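You operate a simulated robot arm through the tools that you are given. There is no shell and no other tool. Be economical: measure what you need, move in short steps, check, and stop when the job is done.

Carry out the task below with a simulated robot arm. There is one attempt and no reset: what you move stays moved.

TASK
Fetch the yellow pad from the filling bench top and set it on the grey reserve tray. Then put the wax beads jar on the white dish on the filling bench top.
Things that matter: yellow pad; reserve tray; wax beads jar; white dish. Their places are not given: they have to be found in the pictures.

It is judged by the outcome, as a careful person would: the job done as asked, and still so three seconds after it is handed in. It fails if anything else is knocked over, pushed out of place, dropped, spilled or broken.

THE ROBOT
A 7-joint arm with a two-finger parallel gripper, fixed in place. Base frame: the origin is at the foot of the arm, x ahead of it, y to its left, z up; the work surface is at about z = 0. Lengths are in mm, angles in rad, forces in N, time in s.
With the tool pointing down near the work surface it reaches from about 240 to 620 mm from the base axis. Its first joint turns from -1.152 to 1.152 rad. Payload 2.6 kg.
Tool frame: the origin (TCP) lies between the finger pads and is the grasp point; the fingertips stand 30 mm ahead of it; z points along the fingers, y is the line along which they close. The gripper opens to 94 mm. The fingers are 28 mm wide and 10 mm thick; the gripper's body (50 by 96 mm) begins 55 mm behind the TCP.
Orientation is that of the tool frame in the base frame, as [roll, pitch, yaw] about the fixed x, y, z axes, in that order (R = Rz(yaw) Ry(pitch) Rx(roll)). With the fingers straight down and closing along the base's y, the tool's x points along the base's -x, its y along +y and its z along -z.

THE INTERFACE
- The arm moves only by the tool jog_arm. Its argument "increments" is a list of rows, each an object of numbers (a shift or turn left out is 0, a gripper value left out holds the last): "fingers": the opening in per cent of the stroke, from 0 (shut) to 100 (fully open); "tx", "ty", "tz": the shift along the tool's x, y, z in units of 300 mm (1.0 is 300 mm); "wx", "wy", "wz": the turn, a rotation vector about the tool's x, y, z in units of 120 degrees (1.0 is 120 degrees). In form: [{"fingers": .., "tx": .., "ty": .., "tz": .., "wx": .., "wy": .., "wz": ..}, ...]. A call has 1 to 10 rows; each row is the pose to reach, as a shift and turn from the pose commanded when the call began, along the tool's axes at that moment. A call with a number of a shift or a turn outside -1 to 1 is refused whole. A row lasts 0.2 s, in which the tool goes at most 50 mm and 0.15 rad; a call with a longer step from one row to the next is refused whole, and so is a gripper value outside its range. A pose out of reach is approached as far as the arm can. The call stops where the force on the tool passes 40 N (or 10 N more than at its start, if that is more) or the arm is blocked; 0.2 s more then pass. The fingers move at their own pace (about 72 mm/s each) and stop on an object; they squeeze with about 38 N. The grip force told is the motor's: it shows also when the fingers shut on nothing. Time passes only in rows, and 0.2 s behind the last, so rows that repeat a pose let the fingers close. It gives the time, the measured TCP pose, the force on the tool (base axes), the opening and the grip force at its end, in the units of the frame above (readings bear some noise), and new pictures: "views" is both (left out), scene, wrist or none.
- Cameras (640 x 400 px; columns grow to the right, rows downward): "scene" is fixed at [22.6, 423.3, 561.9]; the picture's right is [-0.87, -0.49, 0.00], its down [-0.29, 0.51, -0.81] and it looks along [0.40, -0.70, -0.59] (base axes); focal length 319 px, centre (320, 200). "wrist" rides on the gripper at [-37, 0, -58] in the tool frame; the picture's right is [0.00, -1.00, 0.00], its down [0.97, 0.00, -0.24] and it looks along [0.24, 0.00, 0.97] (tool axes); focal length 218 px, centre (320, 200).
- pixel_to_xyz(camera, pixels): for up to 12 pixels [column, row] of the newest picture of that camera ("zoom" is the newest enlarged one), the place [x, y, z] in the base frame of the surface seen there, good to about 2 mm. No time passes.
- zoom(camera, box): a new picture of the part [left, top, right, bottom] of that camera's present view, enlarged. No time passes.
- sign_off(): hands the job in; it is judged then, once.

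Work in short steps. Measure before you move; look again where a grasp or a placing could have gone wrong, and mend it. You have 80 turns and 120 pictures in all, the two below and enlarged ones among them. Open the gripper and draw the arm clear of the work before you hand the job in, unless the task says otherwise; then end with one line.

The tools are called as name(argument=value, ...) on one line, values as JSON. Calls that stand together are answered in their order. jog_arm: Moves the arm, as the interface text tells. Its arguments: {"type":"object","properties":{"increments":{"type":"array","items":{"type":"object","properties":{"fingers":{"type":"number"},"tx":{"type":"number"},"ty":{"type":"number"},"tz":{"type":"number"},"wx":{"type":"number"},"wy":{"type":"number"},"wz":{"type":"number"}}}},"views":{"type":"string","enum":["both","scene","wrist","none"]}},"required":["increments"]} The other tools are called the same way: pixel_to_xyz (camera, pixels) gives the place of the surface under pixels of a picture; zoom (camera, box) takes an enlarged picture of a part of a camera's view; sign_off () hands the job in.

At the start:

```text
time: 0.0
position: [293.7, -175.6, 231.0]
tcp_rot: [-3.139, 0.0, -3.141]
wrist_force: [0.1, 0.8, 0.2]
opening: 93.9
finger_force: 0.0
```

scene: 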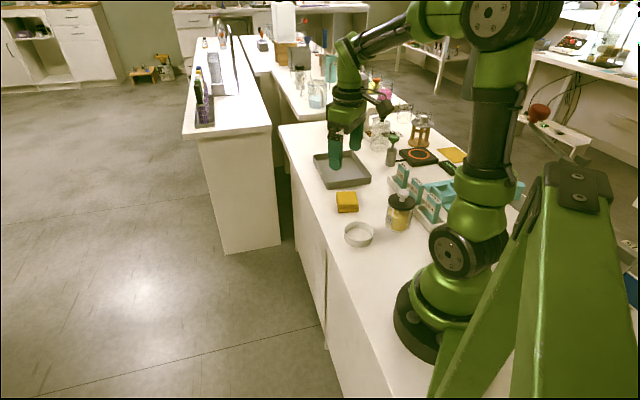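
wrist: 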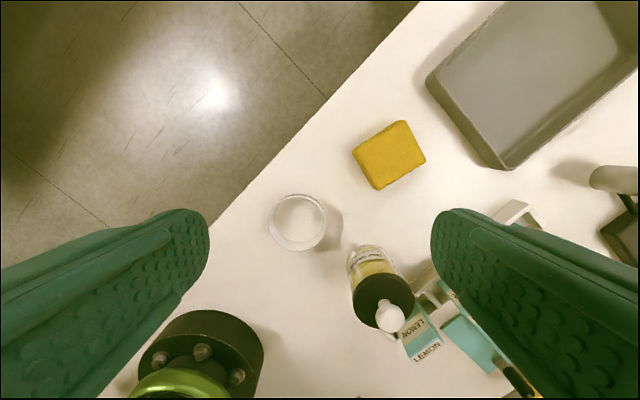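

I see the yellow pad near scene (347,202), the tray near (342,170), a white dish near (358,234) and a jar near (400,212). I'll zoom in and measure them.

zoom(camera="scene", box=[290, 130, 450, 260])

zoom(camera="wrist", box=[240, 100, 480, 380])

pixel_to_xyz(camera="wrist", pixels=[[353, 152], [402, 121], [425, 161], [377, 189], [390, 150], [298, 222], [270, 222], [326, 222], [390, 316], [370, 260], [560, 70], [505, 168]])

pixel_to_xyz(camera="scene", pixels=[[313, 156], [325, 189], [371, 182], [345, 175], [400, 212], [403, 194], [399, 228], [388, 202], [414, 207], [358, 236], [345, 236], [373, 236]])

```text
3.08 times, centred on (370, 195) of scene
```

zoom: 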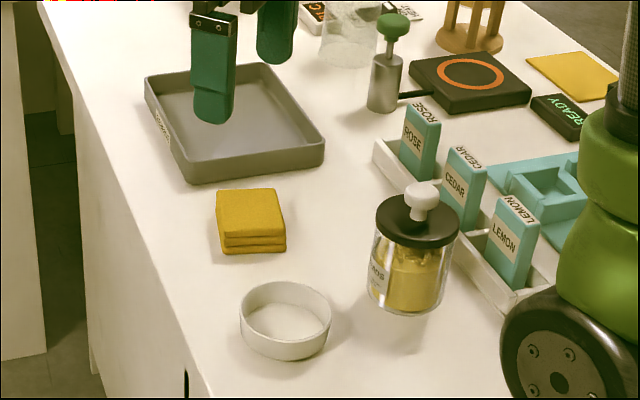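

```text
1.43 times, centred on (360, 240) of wrist
```

zoom: 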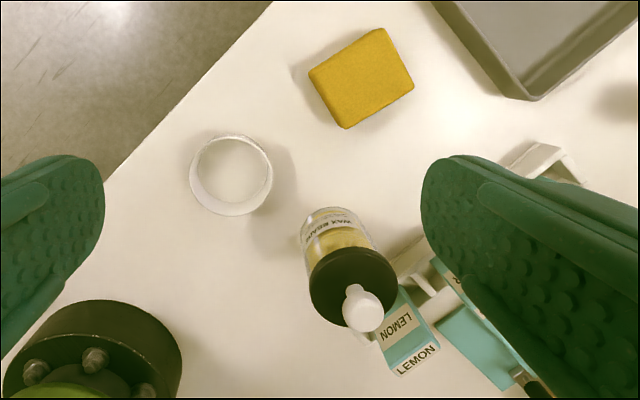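

```text
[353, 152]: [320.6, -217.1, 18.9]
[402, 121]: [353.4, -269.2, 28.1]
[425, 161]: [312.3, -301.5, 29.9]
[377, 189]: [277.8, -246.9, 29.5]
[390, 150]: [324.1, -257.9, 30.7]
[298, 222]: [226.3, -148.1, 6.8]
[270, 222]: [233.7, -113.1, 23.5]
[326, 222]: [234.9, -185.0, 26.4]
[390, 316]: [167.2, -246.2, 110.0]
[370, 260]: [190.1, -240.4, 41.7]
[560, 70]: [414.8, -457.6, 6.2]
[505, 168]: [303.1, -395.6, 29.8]
```

```text
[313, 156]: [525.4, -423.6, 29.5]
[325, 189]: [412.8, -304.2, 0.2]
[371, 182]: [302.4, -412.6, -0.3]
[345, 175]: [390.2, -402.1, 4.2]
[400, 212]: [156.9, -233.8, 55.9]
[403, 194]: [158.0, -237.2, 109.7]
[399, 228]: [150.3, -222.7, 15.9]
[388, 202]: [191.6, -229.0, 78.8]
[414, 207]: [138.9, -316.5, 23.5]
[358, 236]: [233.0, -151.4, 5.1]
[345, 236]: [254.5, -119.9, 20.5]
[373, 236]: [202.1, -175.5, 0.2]
```

There is a second yellow item near (452,155), and the tray has a label. I'll check both before moving.

zoom(camera="scene", box=[300, 140, 380, 220])

zoom(camera="scene", box=[360, 90, 480, 200])

pixel_to_xyz(camera="scene", pixels=[[452, 156], [440, 150], [347, 195], [346, 209], [342, 165], [360, 174], [371, 178], [313, 154], [352, 148], [404, 187]])

```text
5.00 times, centred on (340, 180) of scene
```

zoom: 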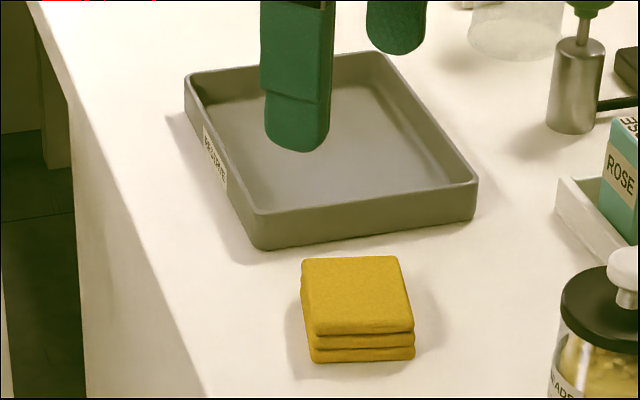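

```text
3.64 times, centred on (420, 145) of scene
```

zoom: 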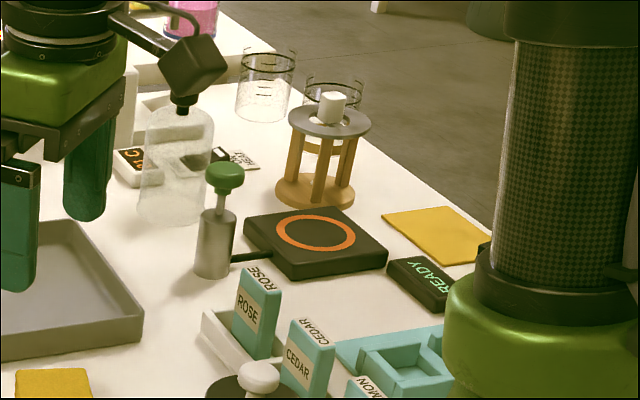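

```text
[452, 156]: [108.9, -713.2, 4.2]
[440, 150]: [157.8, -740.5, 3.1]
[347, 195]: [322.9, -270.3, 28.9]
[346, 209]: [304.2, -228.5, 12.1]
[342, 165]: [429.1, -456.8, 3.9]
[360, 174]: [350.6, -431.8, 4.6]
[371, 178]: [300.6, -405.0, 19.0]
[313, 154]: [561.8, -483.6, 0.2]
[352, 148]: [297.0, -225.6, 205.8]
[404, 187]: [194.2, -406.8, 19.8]
```

The other yellow sheet is about 720 mm away and out of reach, so the pad is the block centred near (316,-258) with its top at z 30. The tray's label starts "RESERVE". I'll move above the pad and turn so the fingers close across its short side.

jog_arm(increments=[{"fingers": 100, "tx": -0.01, "ty": -0.04, "tz": 0.04, "wz": 0.062}, {"tx": -0.02, "ty": -0.08, "tz": 0.1, "wz": 0.124}, {"tx": -0.03, "ty": -0.12, "tz": 0.16, "wz": 0.186}, {"tx": -0.04, "ty": -0.16, "tz": 0.22, "wz": 0.248}, {"tx": -0.05, "ty": -0.2, "tz": 0.28, "wz": 0.31}, {"tx": -0.064, "ty": -0.24, "tz": 0.34, "wz": 0.372}, {"tx": -0.074, "ty": -0.275, "tz": 0.4, "wz": 0.433}, {"tx": -0.074, "ty": -0.275, "tz": 0.4, "wz": 0.433}])

```text
time: 1.8
position: [316.4, -260.9, 110.0]
tcp_rot: [3.141, 0.001, 2.232]
wrist_force: [-0.1, -0.2, 0.8]
opening: 93.8
finger_force: 0.0
```

scene: 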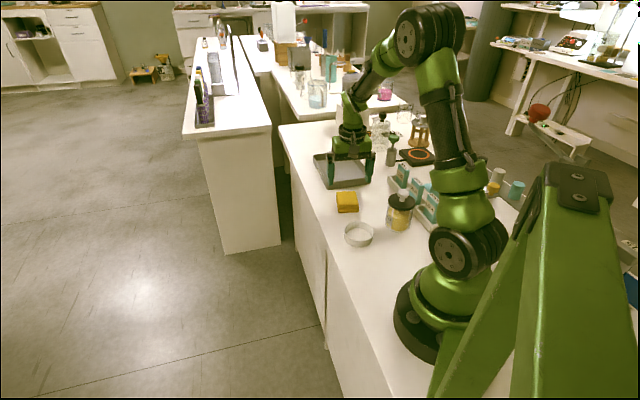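
wrist: 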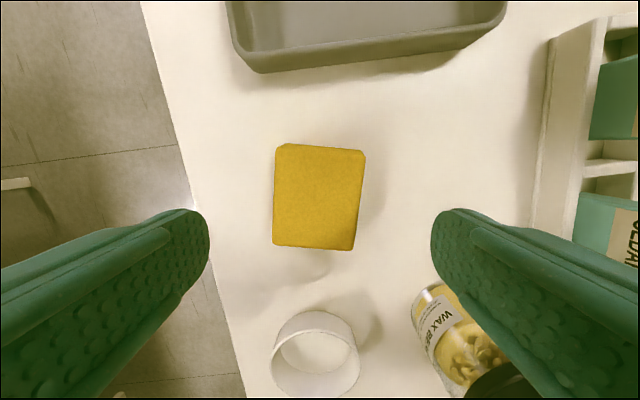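

The pad is centred between the fingers at (319,197) and turned about 3°. I'll trim the angle and descend to z 34.

jog_arm(increments=[{"tx": -0.01, "tz": 0.08, "wz": 0.025}, {"tx": -0.01, "tz": 0.16, "wz": 0.025}, {"tx": -0.01, "tz": 0.22, "wz": 0.025}, {"tx": -0.01, "tz": 0.253, "wz": 0.025}, {"tx": -0.01, "tz": 0.253, "wz": 0.025}], views="both")

```text
time: 3.0
position: [317.3, -263.3, 35.0]
tcp_rot: [3.141, 0.0, 2.183]
wrist_force: [0.0, 0.3, -0.9]
opening: 93.8
finger_force: 0.0
```

scene: 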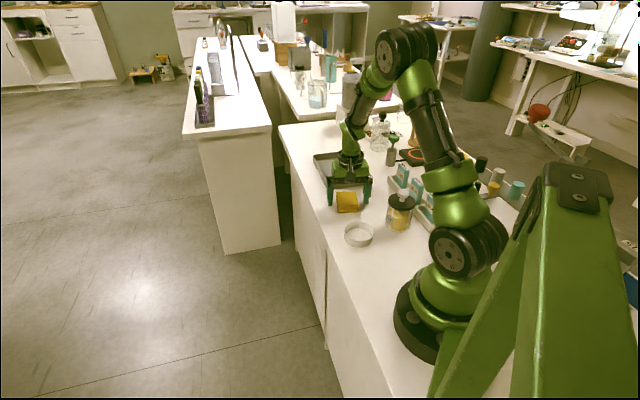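
wrist: 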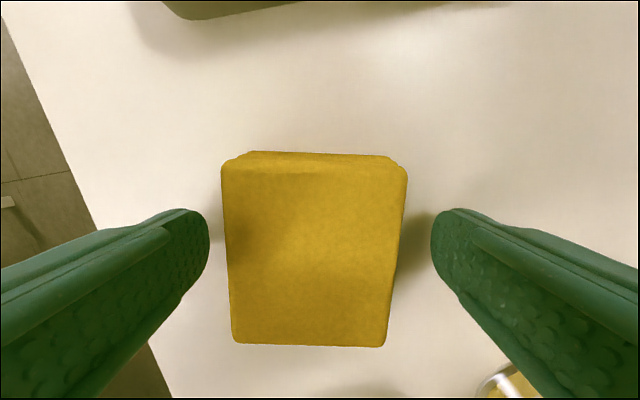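

The pad sits between the fingers. I'll close on it.

jog_arm(increments=[{"fingers": 0}, {"fingers": 0}, {"fingers": 0}, {"fingers": 0}], views="wrist")

```text
time: 4.0
position: [316.6, -263.2, 35.5]
tcp_rot: [-3.141, 0.0, 2.181]
wrist_force: [0.6, 0.2, -0.7]
opening: 59.1
finger_force: 38.1
```

wrist: 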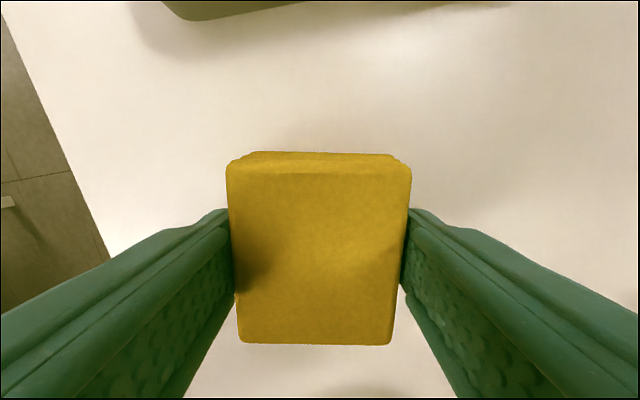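

The grip holds at 59 mm with 38 N. I'll lift and check.

jog_arm(increments=[{"tz": -0.05}, {"tz": -0.15}, {"tz": -0.25}, {"tz": -0.3}, {"tz": -0.3}])

pixel_to_xyz(camera="scene", pixels=[[314, 153], [370, 180], [325, 186], [349, 165], [335, 170], [355, 180]])

```text
time: 5.2
position: [319.2, -263.5, 126.9]
tcp_rot: [3.14, 0.002, 2.182]
wrist_force: [0.1, 0.4, -0.6]
opening: 59.1
finger_force: 38.2
```

scene: 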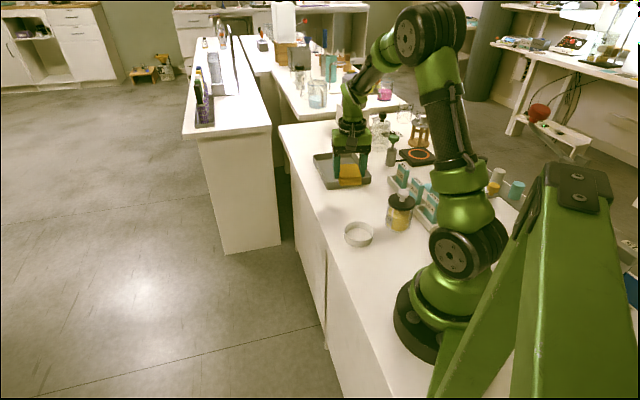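
wrist: 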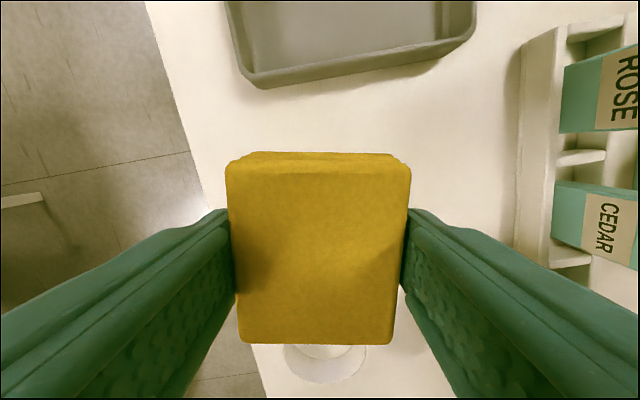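

```text
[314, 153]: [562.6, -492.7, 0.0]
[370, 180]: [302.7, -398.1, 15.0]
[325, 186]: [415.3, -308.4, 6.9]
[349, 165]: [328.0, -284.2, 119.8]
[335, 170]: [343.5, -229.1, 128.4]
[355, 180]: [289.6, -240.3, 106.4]
```

The pad is held. The tray centre is near (410,-408), so I'll carry the pad above it.

jog_arm(increments=[{"tx": -0.08, "ty": -0.005}, {"tx": -0.2, "ty": -0.01}, {"tx": -0.32, "ty": -0.02}, {"tx": -0.44, "ty": -0.03}, {"tx": -0.52, "ty": -0.033}, {"tx": -0.55, "ty": -0.033}, {"tx": -0.55, "ty": -0.033}])

```text
time: 6.8
position: [404.0, -402.6, 124.8]
tcp_rot: [3.141, 0.0, 2.182]
wrist_force: [0.6, -2.0, -0.3]
opening: 58.6
finger_force: 38.2
```

scene: 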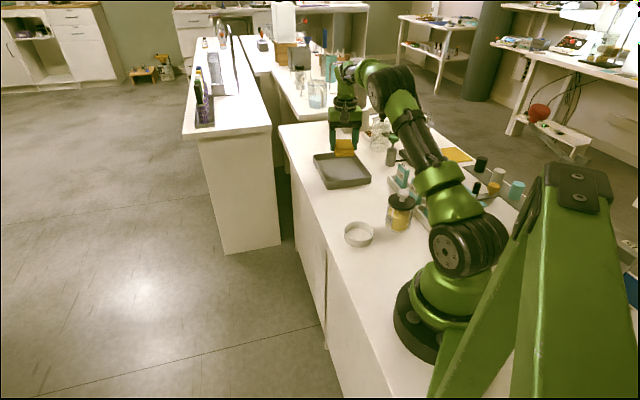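
wrist: 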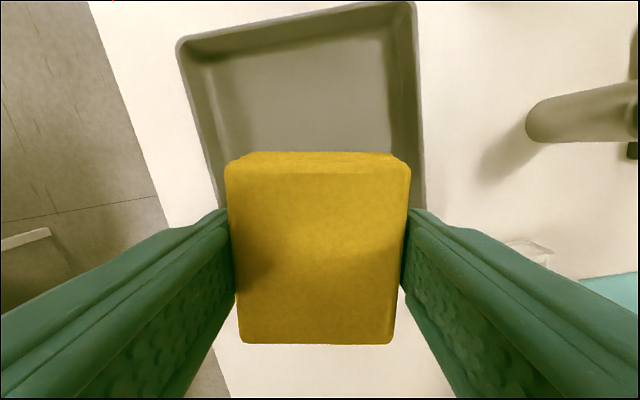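

The tray is clearly visible in both views. I'll measure its corners exactly.

pixel_to_xyz(camera="wrist", pixels=[[183, 40], [412, 6], [205, 65], [385, 40], [215, 160], [400, 140], [300, 100]])

pixel_to_xyz(camera="scene", pixels=[[314, 156], [326, 184], [370, 178], [345, 178], [352, 154], [325, 165], [335, 175], [360, 174]])

zoom(camera="scene", box=[300, 110, 390, 200])

```text
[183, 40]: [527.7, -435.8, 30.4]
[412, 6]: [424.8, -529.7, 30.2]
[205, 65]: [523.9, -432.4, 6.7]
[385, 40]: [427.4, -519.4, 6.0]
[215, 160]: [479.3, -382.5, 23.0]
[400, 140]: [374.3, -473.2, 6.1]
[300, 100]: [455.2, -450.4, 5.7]
```

```text
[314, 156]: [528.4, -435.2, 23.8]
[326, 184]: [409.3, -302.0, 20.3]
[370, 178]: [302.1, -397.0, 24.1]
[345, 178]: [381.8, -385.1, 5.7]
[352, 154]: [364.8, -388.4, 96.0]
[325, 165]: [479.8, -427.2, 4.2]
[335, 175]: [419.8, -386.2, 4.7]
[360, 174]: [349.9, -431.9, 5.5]
```

```text
4.44 times, centred on (345, 155) of scene
```

zoom: 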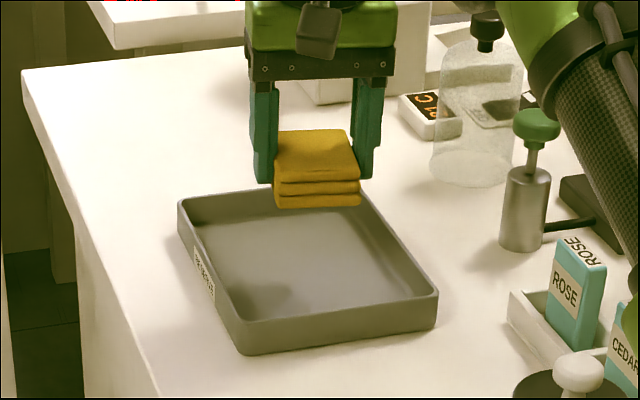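

The tray centre is (416,-416) with the floor at z 5.5, and the pad is in line with it. I'll turn 7° to match the tray and lower to just above the floor.

jog_arm(increments=[{"tz": 0.06, "wz": -0.03}, {"tz": 0.14, "wz": -0.06}, {"tz": 0.2, "wz": -0.06}, {"tz": 0.25, "wz": -0.06}, {"tz": 0.27, "wz": -0.06}, {"tz": 0.277, "wz": -0.06}])

```text
time: 8.2
position: [403.3, -404.0, 40.1]
tcp_rot: [3.14, 0.0, 2.307]
wrist_force: [-1.5, 1.1, 1.3]
opening: 59.0
finger_force: 37.8
```

scene: 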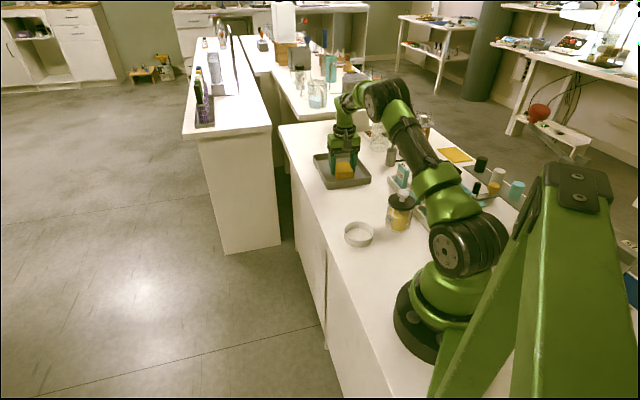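
wrist: 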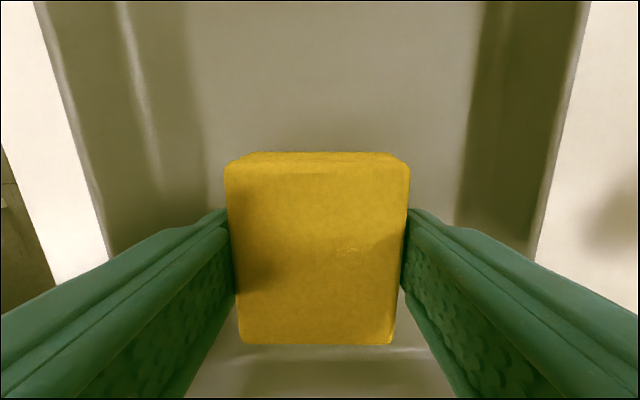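

The pad is at the tray floor, clear of the walls. I'll release with a limited opening and rise.

jog_arm(increments=[{"fingers": 82}, {"fingers": 82}, {"fingers": 82}, {"fingers": 82, "tz": -0.1}, {"fingers": 82, "tz": -0.22}, {"fingers": 82, "tz": -0.35}, {"tz": -0.48}, {"tz": -0.55}, {"tz": -0.55}])

```text
time: 10.2
position: [406.3, -402.0, 206.6]
tcp_rot: [-3.141, -0.002, 2.307]
wrist_force: [0.0, -0.1, 0.0]
opening: 77.0
finger_force: 0.1
```

scene: 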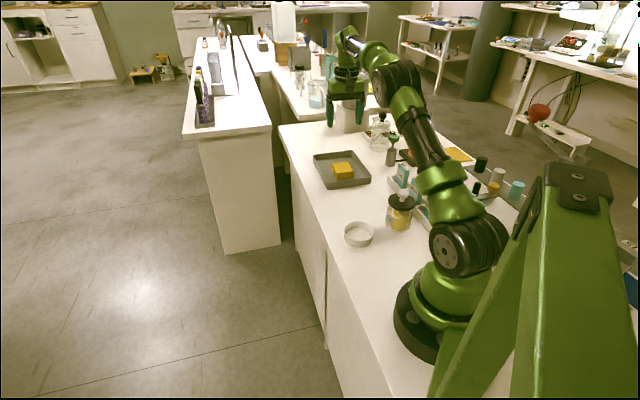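
wrist: 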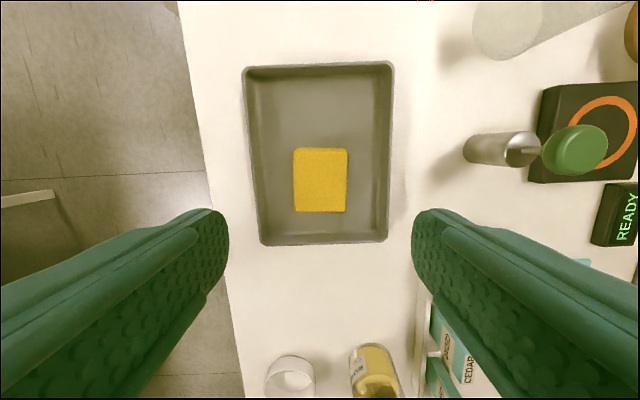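

The pad lies flat in the tray at wrist (320,180). Next I'll study the jar and dish closely.

zoom(camera="scene", box=[335, 175, 445, 255])

pixel_to_xyz(camera="scene", pixels=[[404, 193], [387, 201], [415, 204], [400, 206], [400, 211], [399, 218], [399, 229], [389, 223], [411, 225], [385, 210], [430, 215], [412, 190]])

```text
5.00 times, centred on (390, 215) of scene
```

zoom: 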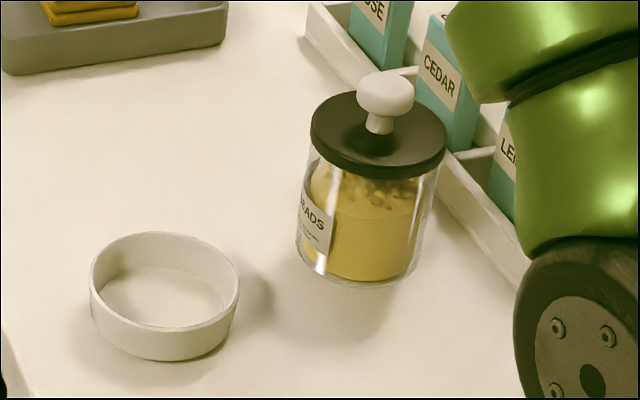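

```text
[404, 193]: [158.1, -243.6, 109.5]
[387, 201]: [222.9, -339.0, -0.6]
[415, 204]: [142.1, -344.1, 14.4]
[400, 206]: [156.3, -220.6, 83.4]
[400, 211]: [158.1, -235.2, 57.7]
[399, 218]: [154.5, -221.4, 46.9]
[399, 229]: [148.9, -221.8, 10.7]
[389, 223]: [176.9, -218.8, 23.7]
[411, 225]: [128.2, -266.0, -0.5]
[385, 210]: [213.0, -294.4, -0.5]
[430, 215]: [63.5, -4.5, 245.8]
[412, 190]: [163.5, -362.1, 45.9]
```

The dish inside is only slightly wider than the jar, so I need a top-down look. I'll move high over the jar area.

jog_arm(increments=[{"tx": 0.08, "ty": -0.015, "tz": -0.03}, {"tx": 0.2, "ty": -0.04, "tz": -0.08}, {"tx": 0.34, "ty": -0.07, "tz": -0.08}, {"tx": 0.48, "ty": -0.1, "tz": -0.08}, {"tx": 0.62, "ty": -0.13, "tz": -0.08}, {"tx": 0.74, "ty": -0.15, "tz": -0.08}, {"tx": 0.8, "ty": -0.168, "tz": -0.08}, {"tx": 0.837, "ty": -0.168, "tz": -0.08}, {"tx": 0.837, "ty": -0.168, "tz": -0.08, "fingers": 100}])

```text
time: 12.2
position: [199.7, -252.3, 230.6]
tcp_rot: [-3.142, -0.001, 2.307]
wrist_force: [0.1, -1.0, 0.1]
opening: 94.0
finger_force: 0.0
```

scene: 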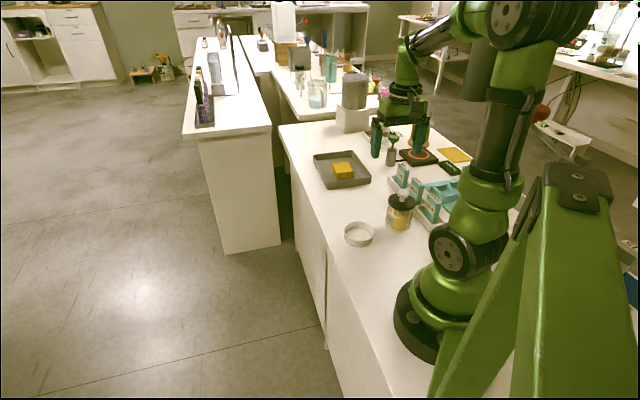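
wrist: 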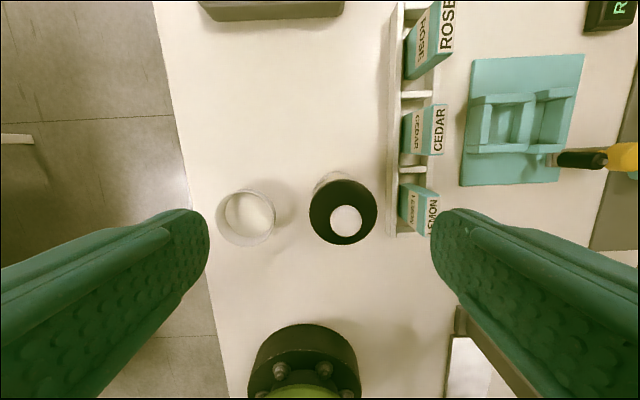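

zoom(camera="wrist", box=[200, 160, 460, 260])

pixel_to_xyz(camera="wrist", pixels=[[311, 207], [376, 207], [340, 243], [343, 182], [347, 220], [221, 214], [273, 212], [247, 191], [247, 245], [395, 175], [390, 232], [250, 214]])

```text
2.46 times, centred on (330, 210) of wrist
```

zoom: 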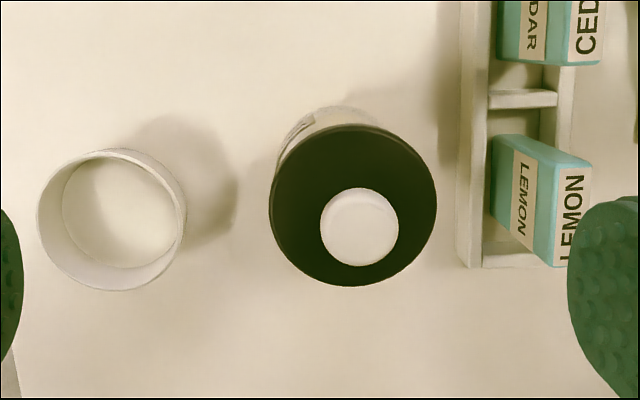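

```text
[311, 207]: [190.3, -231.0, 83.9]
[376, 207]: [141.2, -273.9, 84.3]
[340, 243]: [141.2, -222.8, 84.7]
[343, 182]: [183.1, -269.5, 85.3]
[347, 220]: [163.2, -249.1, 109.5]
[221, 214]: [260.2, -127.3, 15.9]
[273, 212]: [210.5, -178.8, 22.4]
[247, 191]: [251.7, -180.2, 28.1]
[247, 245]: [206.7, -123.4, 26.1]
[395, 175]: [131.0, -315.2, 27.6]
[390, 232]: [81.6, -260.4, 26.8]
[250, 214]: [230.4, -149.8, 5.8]
```

The jar axis is near (164,-249), with the lid about 65 mm wide at z 84 and the knob at z 110. The dish centre is near (229,-152) with its rim at z 27. I'll move above the jar and check the centring.

jog_arm(increments=[{"tx": 0.04, "ty": -0.04, "tz": 0.03}, {"tx": 0.088, "ty": -0.081, "tz": 0.1}, {"tx": 0.088, "ty": -0.081, "tz": 0.17}, {"tx": 0.088, "ty": -0.081, "tz": 0.2}, {"tx": 0.088, "ty": -0.081, "tz": 0.2}])

```text
time: 13.4
position: [163.3, -247.0, 169.1]
tcp_rot: [-3.141, 0.0, 2.309]
wrist_force: [0.5, 0.8, -0.2]
opening: 94.4
finger_force: 0.0
```

scene: 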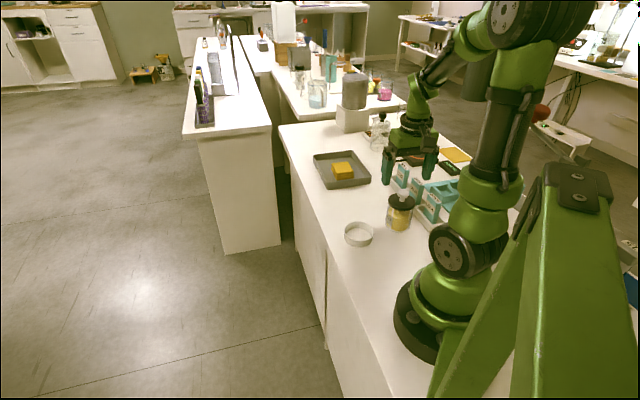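
wrist: 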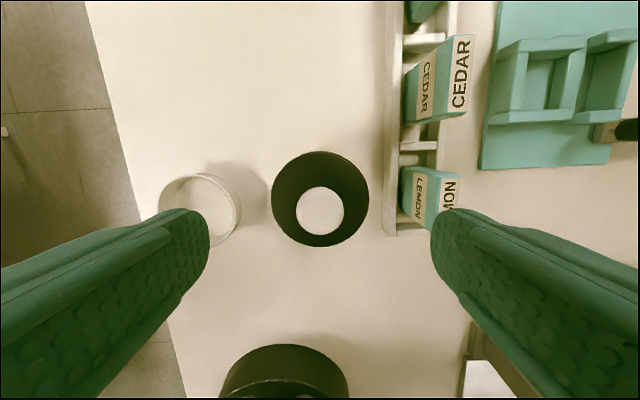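

The jar is centred at column 320. I'll check clearance of the LEMON box and rack from the right finger.

pixel_to_xyz(camera="wrist", pixels=[[404, 190], [413, 168], [412, 222], [386, 200], [386, 225], [402, 215], [275, 200], [367, 200]])

zoom(camera="wrist", box=[250, 120, 490, 270])

```text
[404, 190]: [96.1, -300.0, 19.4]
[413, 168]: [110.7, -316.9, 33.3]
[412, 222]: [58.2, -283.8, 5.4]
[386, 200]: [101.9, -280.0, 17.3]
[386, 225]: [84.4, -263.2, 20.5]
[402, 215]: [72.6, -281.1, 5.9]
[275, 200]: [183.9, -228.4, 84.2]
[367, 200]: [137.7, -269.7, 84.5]
```

```text
2.67 times, centred on (370, 195) of wrist
```

zoom: 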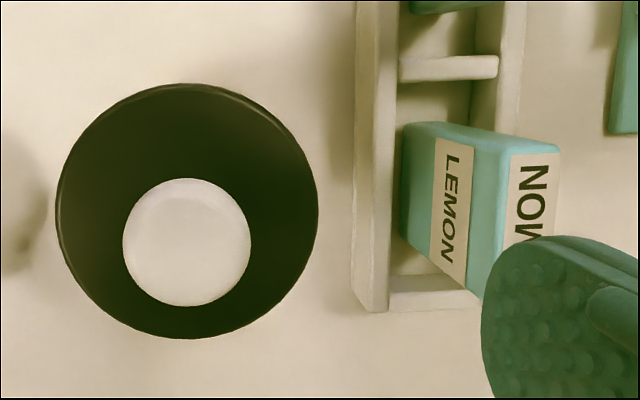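

The rack face is 65 mm from the jar axis, against 55 mm for the finger's outer side, so it clears. I'll descend to z 60.

jog_arm(increments=[{"fingers": 92, "tx": -0.006, "tz": 0.06}, {"tx": -0.006, "tz": 0.14}, {"tx": -0.006, "tz": 0.22}, {"tx": -0.006, "tz": 0.29}, {"tx": -0.006, "tz": 0.34}, {"tx": -0.006, "tz": 0.36}, {"tx": -0.006, "tz": 0.36}])

zoom(camera="scene", box=[335, 155, 445, 255])

```text
time: 15.0
position: [162.9, -249.0, 61.5]
tcp_rot: [-3.141, 0.0, 2.306]
wrist_force: [-0.4, -0.3, 0.1]
opening: 86.2
finger_force: 0.0
```

scene: 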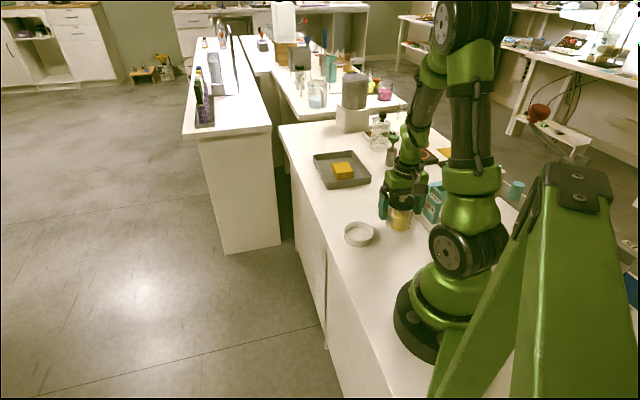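
wrist: 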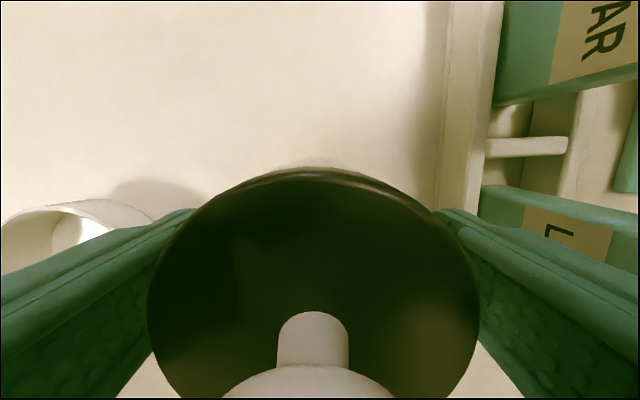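

```text
4.00 times, centred on (390, 205) of scene
```

zoom: 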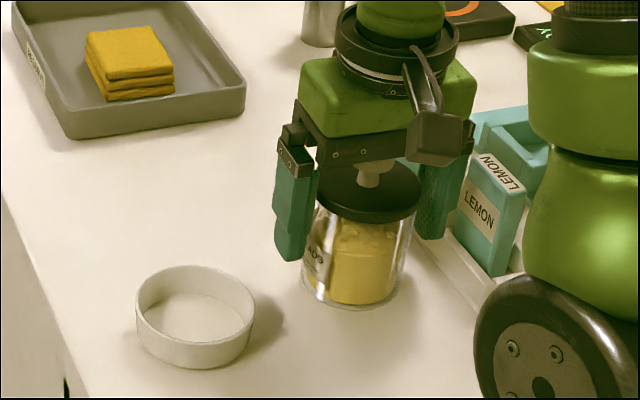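

The fingers straddle the jar and the body is clear of the knob. I'll close on the jar.

jog_arm(increments=[{"ty": 0.005}, {"ty": 0.005, "fingers": 0}, {"ty": 0.005, "fingers": 0}, {"ty": 0.005, "fingers": 0}, {"ty": 0.005, "fingers": 0}], views="none")

zoom(camera="scene", box=[365, 175, 435, 240])

```text
time: 16.2
position: [164.4, -247.6, 61.6]
tcp_rot: [-3.14, -0.001, 2.308]
wrist_force: [-0.4, -0.3, -0.3]
opening: 67.0
finger_force: 38.4
```

```text
6.15 times, centred on (400, 208) of scene
```

zoom: 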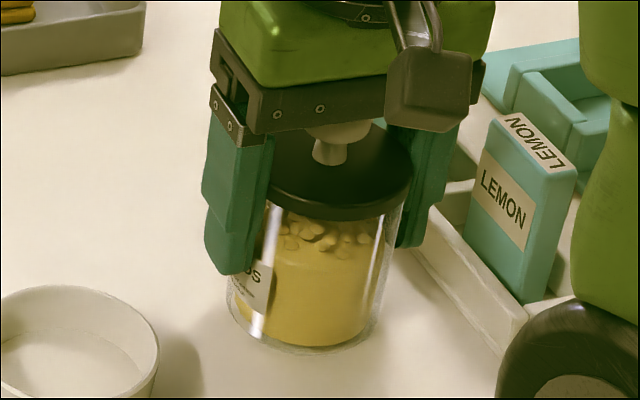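

It grips at 67 mm, which may be on the lid. I'll test with a 5 mm lift to see whether the body comes along.

jog_arm(increments=[{"tz": -0.008}, {"tz": -0.017}, {"tz": -0.017}], views="none")

zoom(camera="scene", box=[365, 175, 435, 240])

```text
time: 17.0
position: [165.5, -247.3, 66.7]
tcp_rot: [-3.14, 0.0, 2.308]
wrist_force: [-0.5, 0.8, -0.3]
opening: 67.0
finger_force: 38.4
```

```text
6.15 times, centred on (400, 208) of scene
```

zoom: 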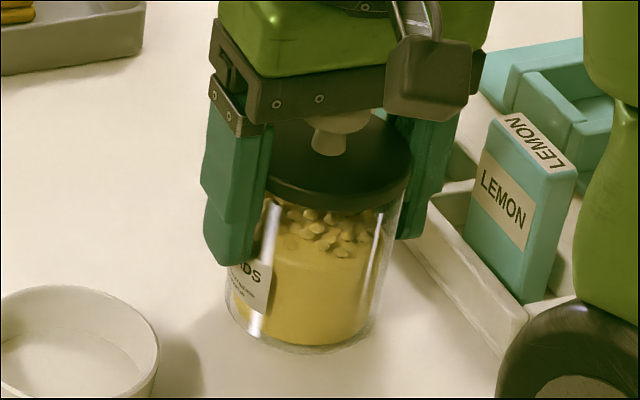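

The lid lifted off the jar while the body stayed put, so it is loose. I'll lower it back exactly where it was, release it, and later grasp the glass body under the lid with a tilted hand.

jog_arm(increments=[{"tz": 0.008}, {"tz": 0.017}, {"tz": 0.018}, {"tz": 0.018, "fingers": 92}, {"tz": 0.018, "fingers": 92}, {"tz": 0.018, "fingers": 92}], views="none")

zoom(camera="scene", box=[365, 175, 435, 240])

```text
time: 18.4
position: [164.2, -247.0, 61.8]
tcp_rot: [3.141, 0.0, 2.308]
wrist_force: [0.0, 0.4, -0.1]
opening: 86.4
finger_force: 0.0
```

```text
6.15 times, centred on (400, 208) of scene
```

zoom: 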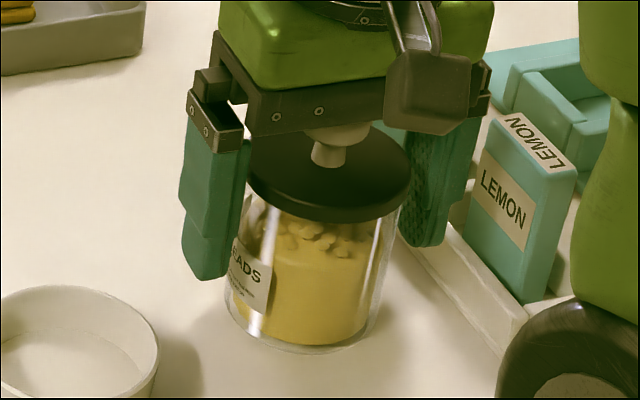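

The lid is back on the jar. I'll rise straight up and check it.

jog_arm(increments=[{"tz": -0.05}, {"tz": -0.15}, {"tz": -0.28}, {"tz": -0.42}, {"tz": -0.5}, {"tz": -0.5}])

zoom(camera="scene", box=[365, 175, 435, 240])

zoom(camera="wrist", box=[200, 140, 440, 290])

```text
time: 19.8
position: [164.1, -247.6, 209.3]
tcp_rot: [-3.141, -0.001, 2.309]
wrist_force: [0.3, -0.1, -0.7]
opening: 86.6
finger_force: 0.1
```

scene: 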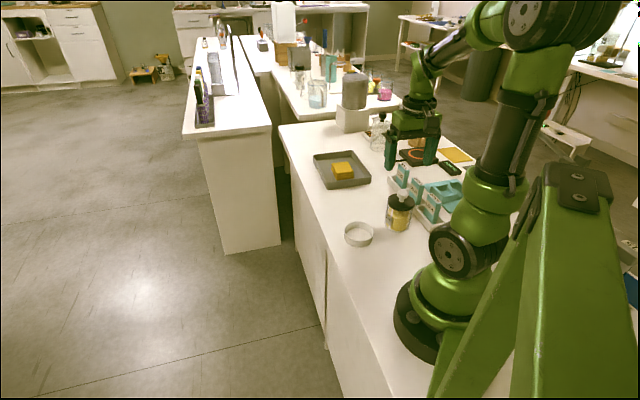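
wrist: 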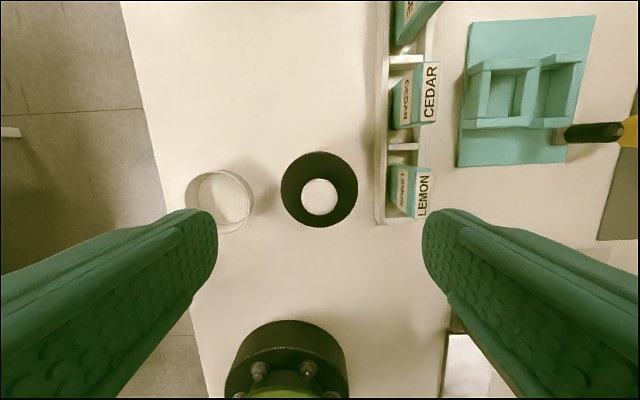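

```text
6.15 times, centred on (400, 208) of scene
```

zoom: 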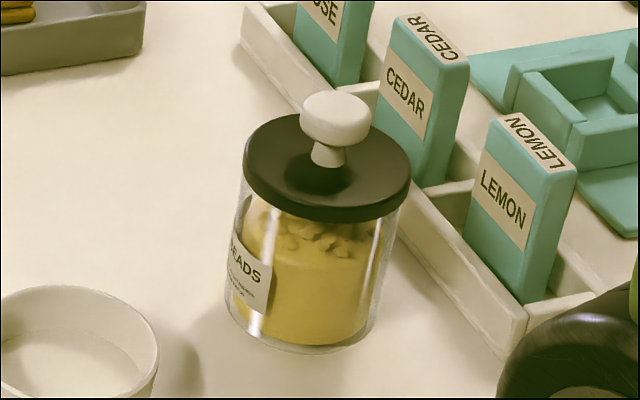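

```text
2.67 times, centred on (320, 215) of wrist
```

zoom: 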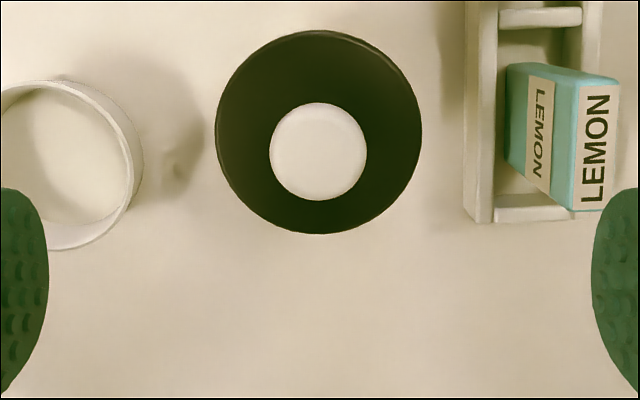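

The lid sits well on the jar. I'll back off outward, away from the base, and tilt the hand 60° in free space so the fingers point down and inward at the body.

jog_arm(increments=[{"fingers": 100, "tx": -0.1, "wy": 0.0}, {"tx": -0.24, "wy": 0.03}, {"tx": -0.36, "wy": 0.09}, {"tx": -0.433, "wy": 0.15}, {"tx": -0.433, "wy": 0.21}, {"tx": -0.433, "wy": 0.27}, {"tx": -0.433, "wy": 0.33}, {"tx": -0.433, "wy": 0.39}, {"tx": -0.433, "wy": 0.45}, {"tx": -0.433, "wy": 0.5}])

jog_arm(increments=[{"fingers": 100}, {"fingers": 100}], views="none")

```text
time: 22.0
position: [252.2, -344.3, 212.0]
tcp_rot: [-3.141, -0.691, 2.307]
wrist_force: [0.5, -0.2, 0.5]
opening: 93.8
finger_force: 0.1
out of reach, approached as far as the arm can: row 8, 9, 10
```

scene: 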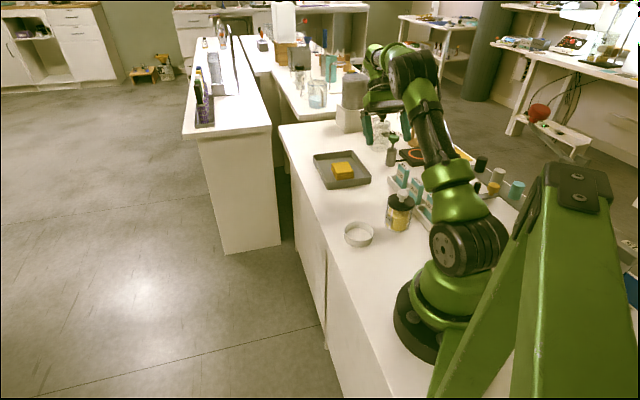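
wrist: 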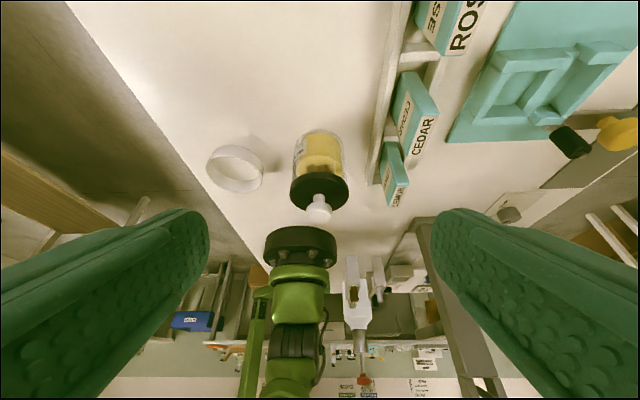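

```text
time: 22.6
position: [251.6, -345.2, 211.0]
tcp_rot: [-3.14, -0.693, 2.308]
wrist_force: [0.6, -0.1, 0.5]
opening: 93.7
finger_force: 0.1
```

The inward tilt stops at 0.69 rad, because the wrist can't bend further that way. Leaning the hand sideways from the dish side should reach a larger angle. First I'll undo the tilt.

jog_arm(increments=[{"wy": -0.06}, {"wy": -0.12}, {"wy": -0.18}, {"wy": -0.24}, {"wy": -0.3}, {"wy": -0.33}, {"wy": -0.33}], views="none")

```text
time: 24.2
position: [251.4, -344.8, 210.9]
tcp_rot: [-3.139, 0.002, 2.306]
wrist_force: [-0.5, -0.4, -0.7]
opening: 94.1
finger_force: 0.0
```

The hand is vertical again. I'll move to the dish side of the jar and yaw 90°.

jog_arm(increments=[{"tx": 0.04, "ty": 0.04, "wz": 0.065}, {"tx": 0.1, "ty": 0.1, "wz": 0.13}, {"tx": 0.16, "ty": 0.16, "wz": 0.195}, {"tx": 0.22, "ty": 0.22, "wz": 0.26}, {"tx": 0.28, "ty": 0.28, "wz": 0.325}, {"tx": 0.34, "ty": 0.34, "wz": 0.39}, {"tx": 0.4, "ty": 0.4, "wz": 0.455}, {"tx": 0.436, "ty": 0.431, "wz": 0.52}, {"tx": 0.436, "ty": 0.431, "wz": 0.585}, {"tx": 0.436, "ty": 0.431, "wz": 0.65}], views="none")

jog_arm(increments=[{"wz": 0.05}, {"wz": 0.1, "wy": 0.0}, {"wz": 0.1}])

```text
time: 26.4
position: [261.1, -160.9, 213.5]
tcp_rot: [3.141, -0.001, 0.943]
wrist_force: [1.1, 0.2, 1.2]
opening: 93.8
finger_force: 0.1
```

```text
time: 27.2
position: [258.0, -160.6, 211.9]
tcp_rot: [-3.142, -0.002, 0.735]
wrist_force: [-0.2, 0.4, 0.0]
opening: 94.1
finger_force: 0.1
```

scene: 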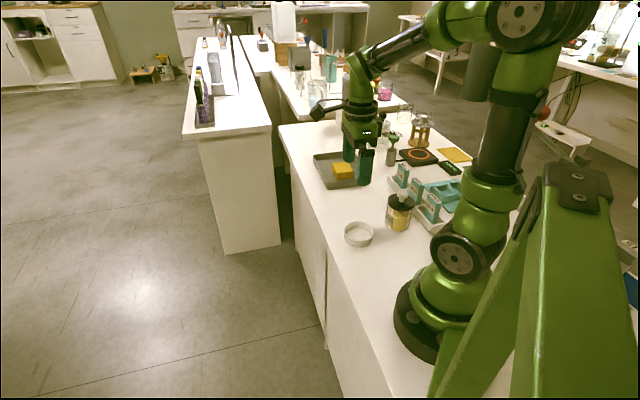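
wrist: 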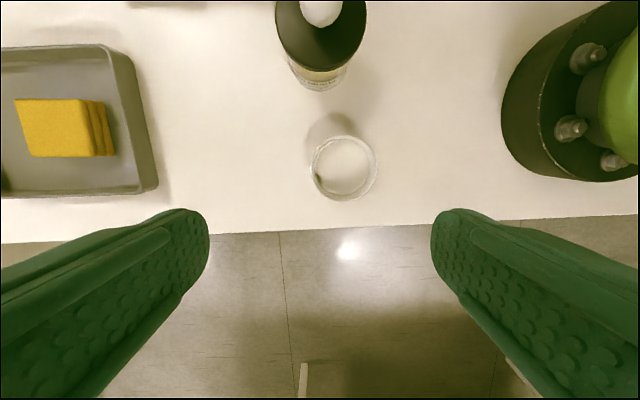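

Yaw is 0.735, with the jar ahead along tool −x. I'll tilt the fingers toward the jar by 60°.

jog_arm(increments=[{"wy": -0.06}, {"wy": -0.12}, {"wy": -0.18}, {"wy": -0.24}, {"wy": -0.3}, {"wy": -0.36}, {"wy": -0.42}, {"wy": -0.48}, {"wy": -0.5}, {"wy": -0.5}])

```text
time: 29.4
position: [259.5, -159.7, 211.3]
tcp_rot: [3.139, 1.05, 0.737]
wrist_force: [-1.1, 0.0, 0.1]
opening: 94.1
finger_force: 0.1
```

scene: 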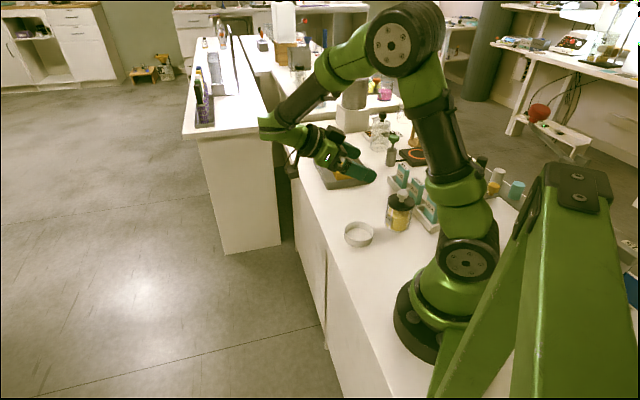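
wrist: 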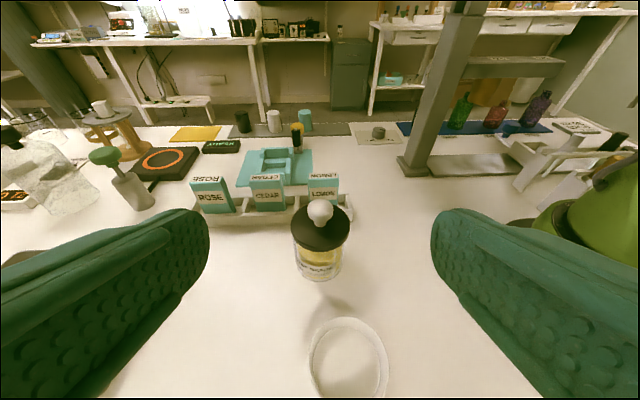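

The 60° lean works. I'll measure the jar body, lid underside and dish from this view.

zoom(camera="wrist", box=[250, 190, 410, 400])

pixel_to_xyz(camera="wrist", pixels=[[320, 212], [320, 245], [320, 252], [320, 258], [319, 276], [297, 262], [341, 262], [293, 229], [349, 229], [312, 360], [384, 360], [346, 322]])

```text
1.90 times, centred on (330, 295) of wrist
```

zoom: 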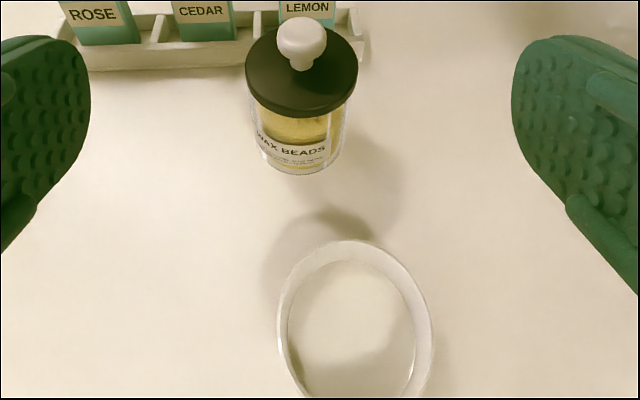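

```text
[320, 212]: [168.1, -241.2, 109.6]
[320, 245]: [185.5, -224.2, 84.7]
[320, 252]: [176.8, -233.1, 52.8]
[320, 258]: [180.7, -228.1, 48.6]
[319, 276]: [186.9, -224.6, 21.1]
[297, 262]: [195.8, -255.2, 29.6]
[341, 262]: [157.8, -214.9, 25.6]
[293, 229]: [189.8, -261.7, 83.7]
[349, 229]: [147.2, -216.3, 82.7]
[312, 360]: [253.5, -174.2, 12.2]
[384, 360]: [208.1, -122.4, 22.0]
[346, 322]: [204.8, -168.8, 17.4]
```

The jar axis is near (162.5,-247), in line with the tool. I'll drop onto the approach line and advance most of the way along the finger axis.

jog_arm(increments=[{"fingers": 100, "tx": 0.08}, {"tx": 0.18}, {"tx": 0.25}, {"tx": 0.25, "tz": 0.06}, {"tx": 0.25, "tz": 0.16}, {"tx": 0.25, "tz": 0.24}, {"tx": 0.25, "tz": 0.3}, {"tx": 0.25, "tz": 0.3}])

zoom(camera="scene", box=[325, 150, 445, 250])

```text
time: 31.2
position: [230.9, -185.5, 102.2]
tcp_rot: [3.139, 1.049, 0.736]
wrist_force: [0.0, -0.1, -0.1]
opening: 93.9
finger_force: 0.0
```

scene: 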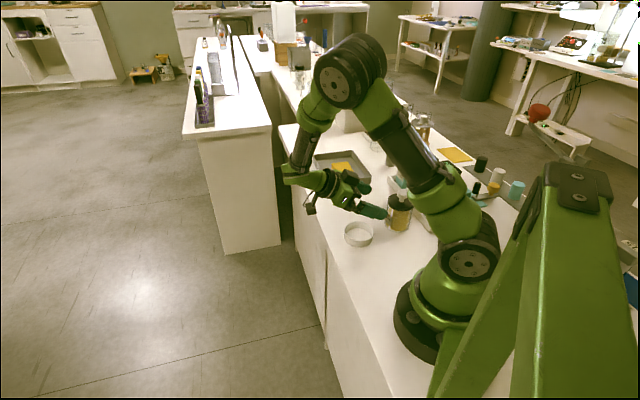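
wrist: 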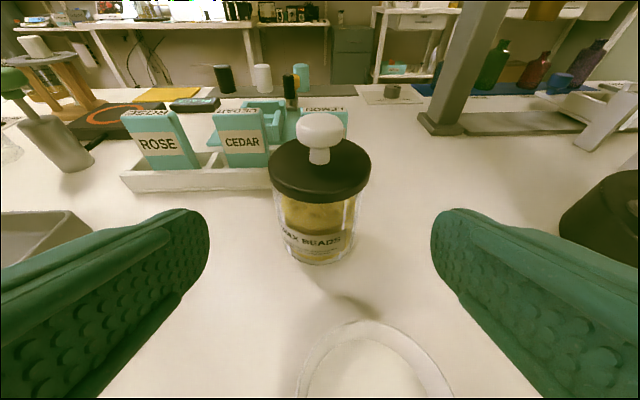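

```text
4.00 times, centred on (385, 200) of scene
```

zoom: 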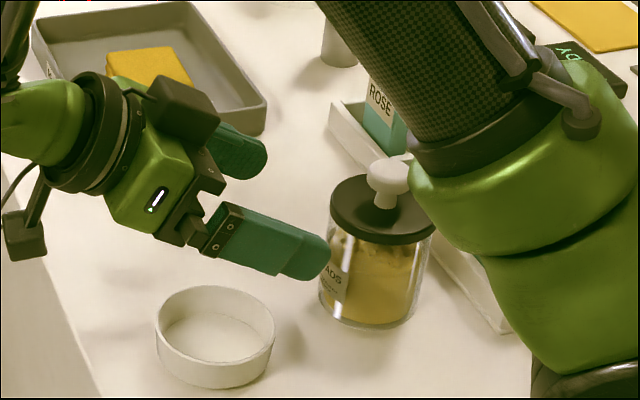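

The arm link appears near the jar in the scene view, so I'll check its actual place and the jar's alignment.

pixel_to_xyz(camera="scene", pixels=[[432, 195], [435, 212], [410, 150], [445, 225], [395, 130]])

pixel_to_xyz(camera="wrist", pixels=[[320, 125], [320, 195], [320, 203], [320, 215], [318, 255], [283, 225], [355, 225], [269, 170], [371, 170], [345, 325], [300, 385], [445, 385]])

```text
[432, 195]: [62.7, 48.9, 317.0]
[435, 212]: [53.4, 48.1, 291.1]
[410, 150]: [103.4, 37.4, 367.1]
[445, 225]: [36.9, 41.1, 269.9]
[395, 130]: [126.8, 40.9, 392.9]
```

```text
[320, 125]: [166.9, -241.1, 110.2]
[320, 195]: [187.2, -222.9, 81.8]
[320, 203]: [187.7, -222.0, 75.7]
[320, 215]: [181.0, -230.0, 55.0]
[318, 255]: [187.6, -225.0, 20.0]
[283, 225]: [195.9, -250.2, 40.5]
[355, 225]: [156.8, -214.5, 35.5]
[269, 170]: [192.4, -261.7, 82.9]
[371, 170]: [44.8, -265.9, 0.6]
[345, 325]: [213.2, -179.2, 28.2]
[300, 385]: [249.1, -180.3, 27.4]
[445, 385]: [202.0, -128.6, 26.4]
```

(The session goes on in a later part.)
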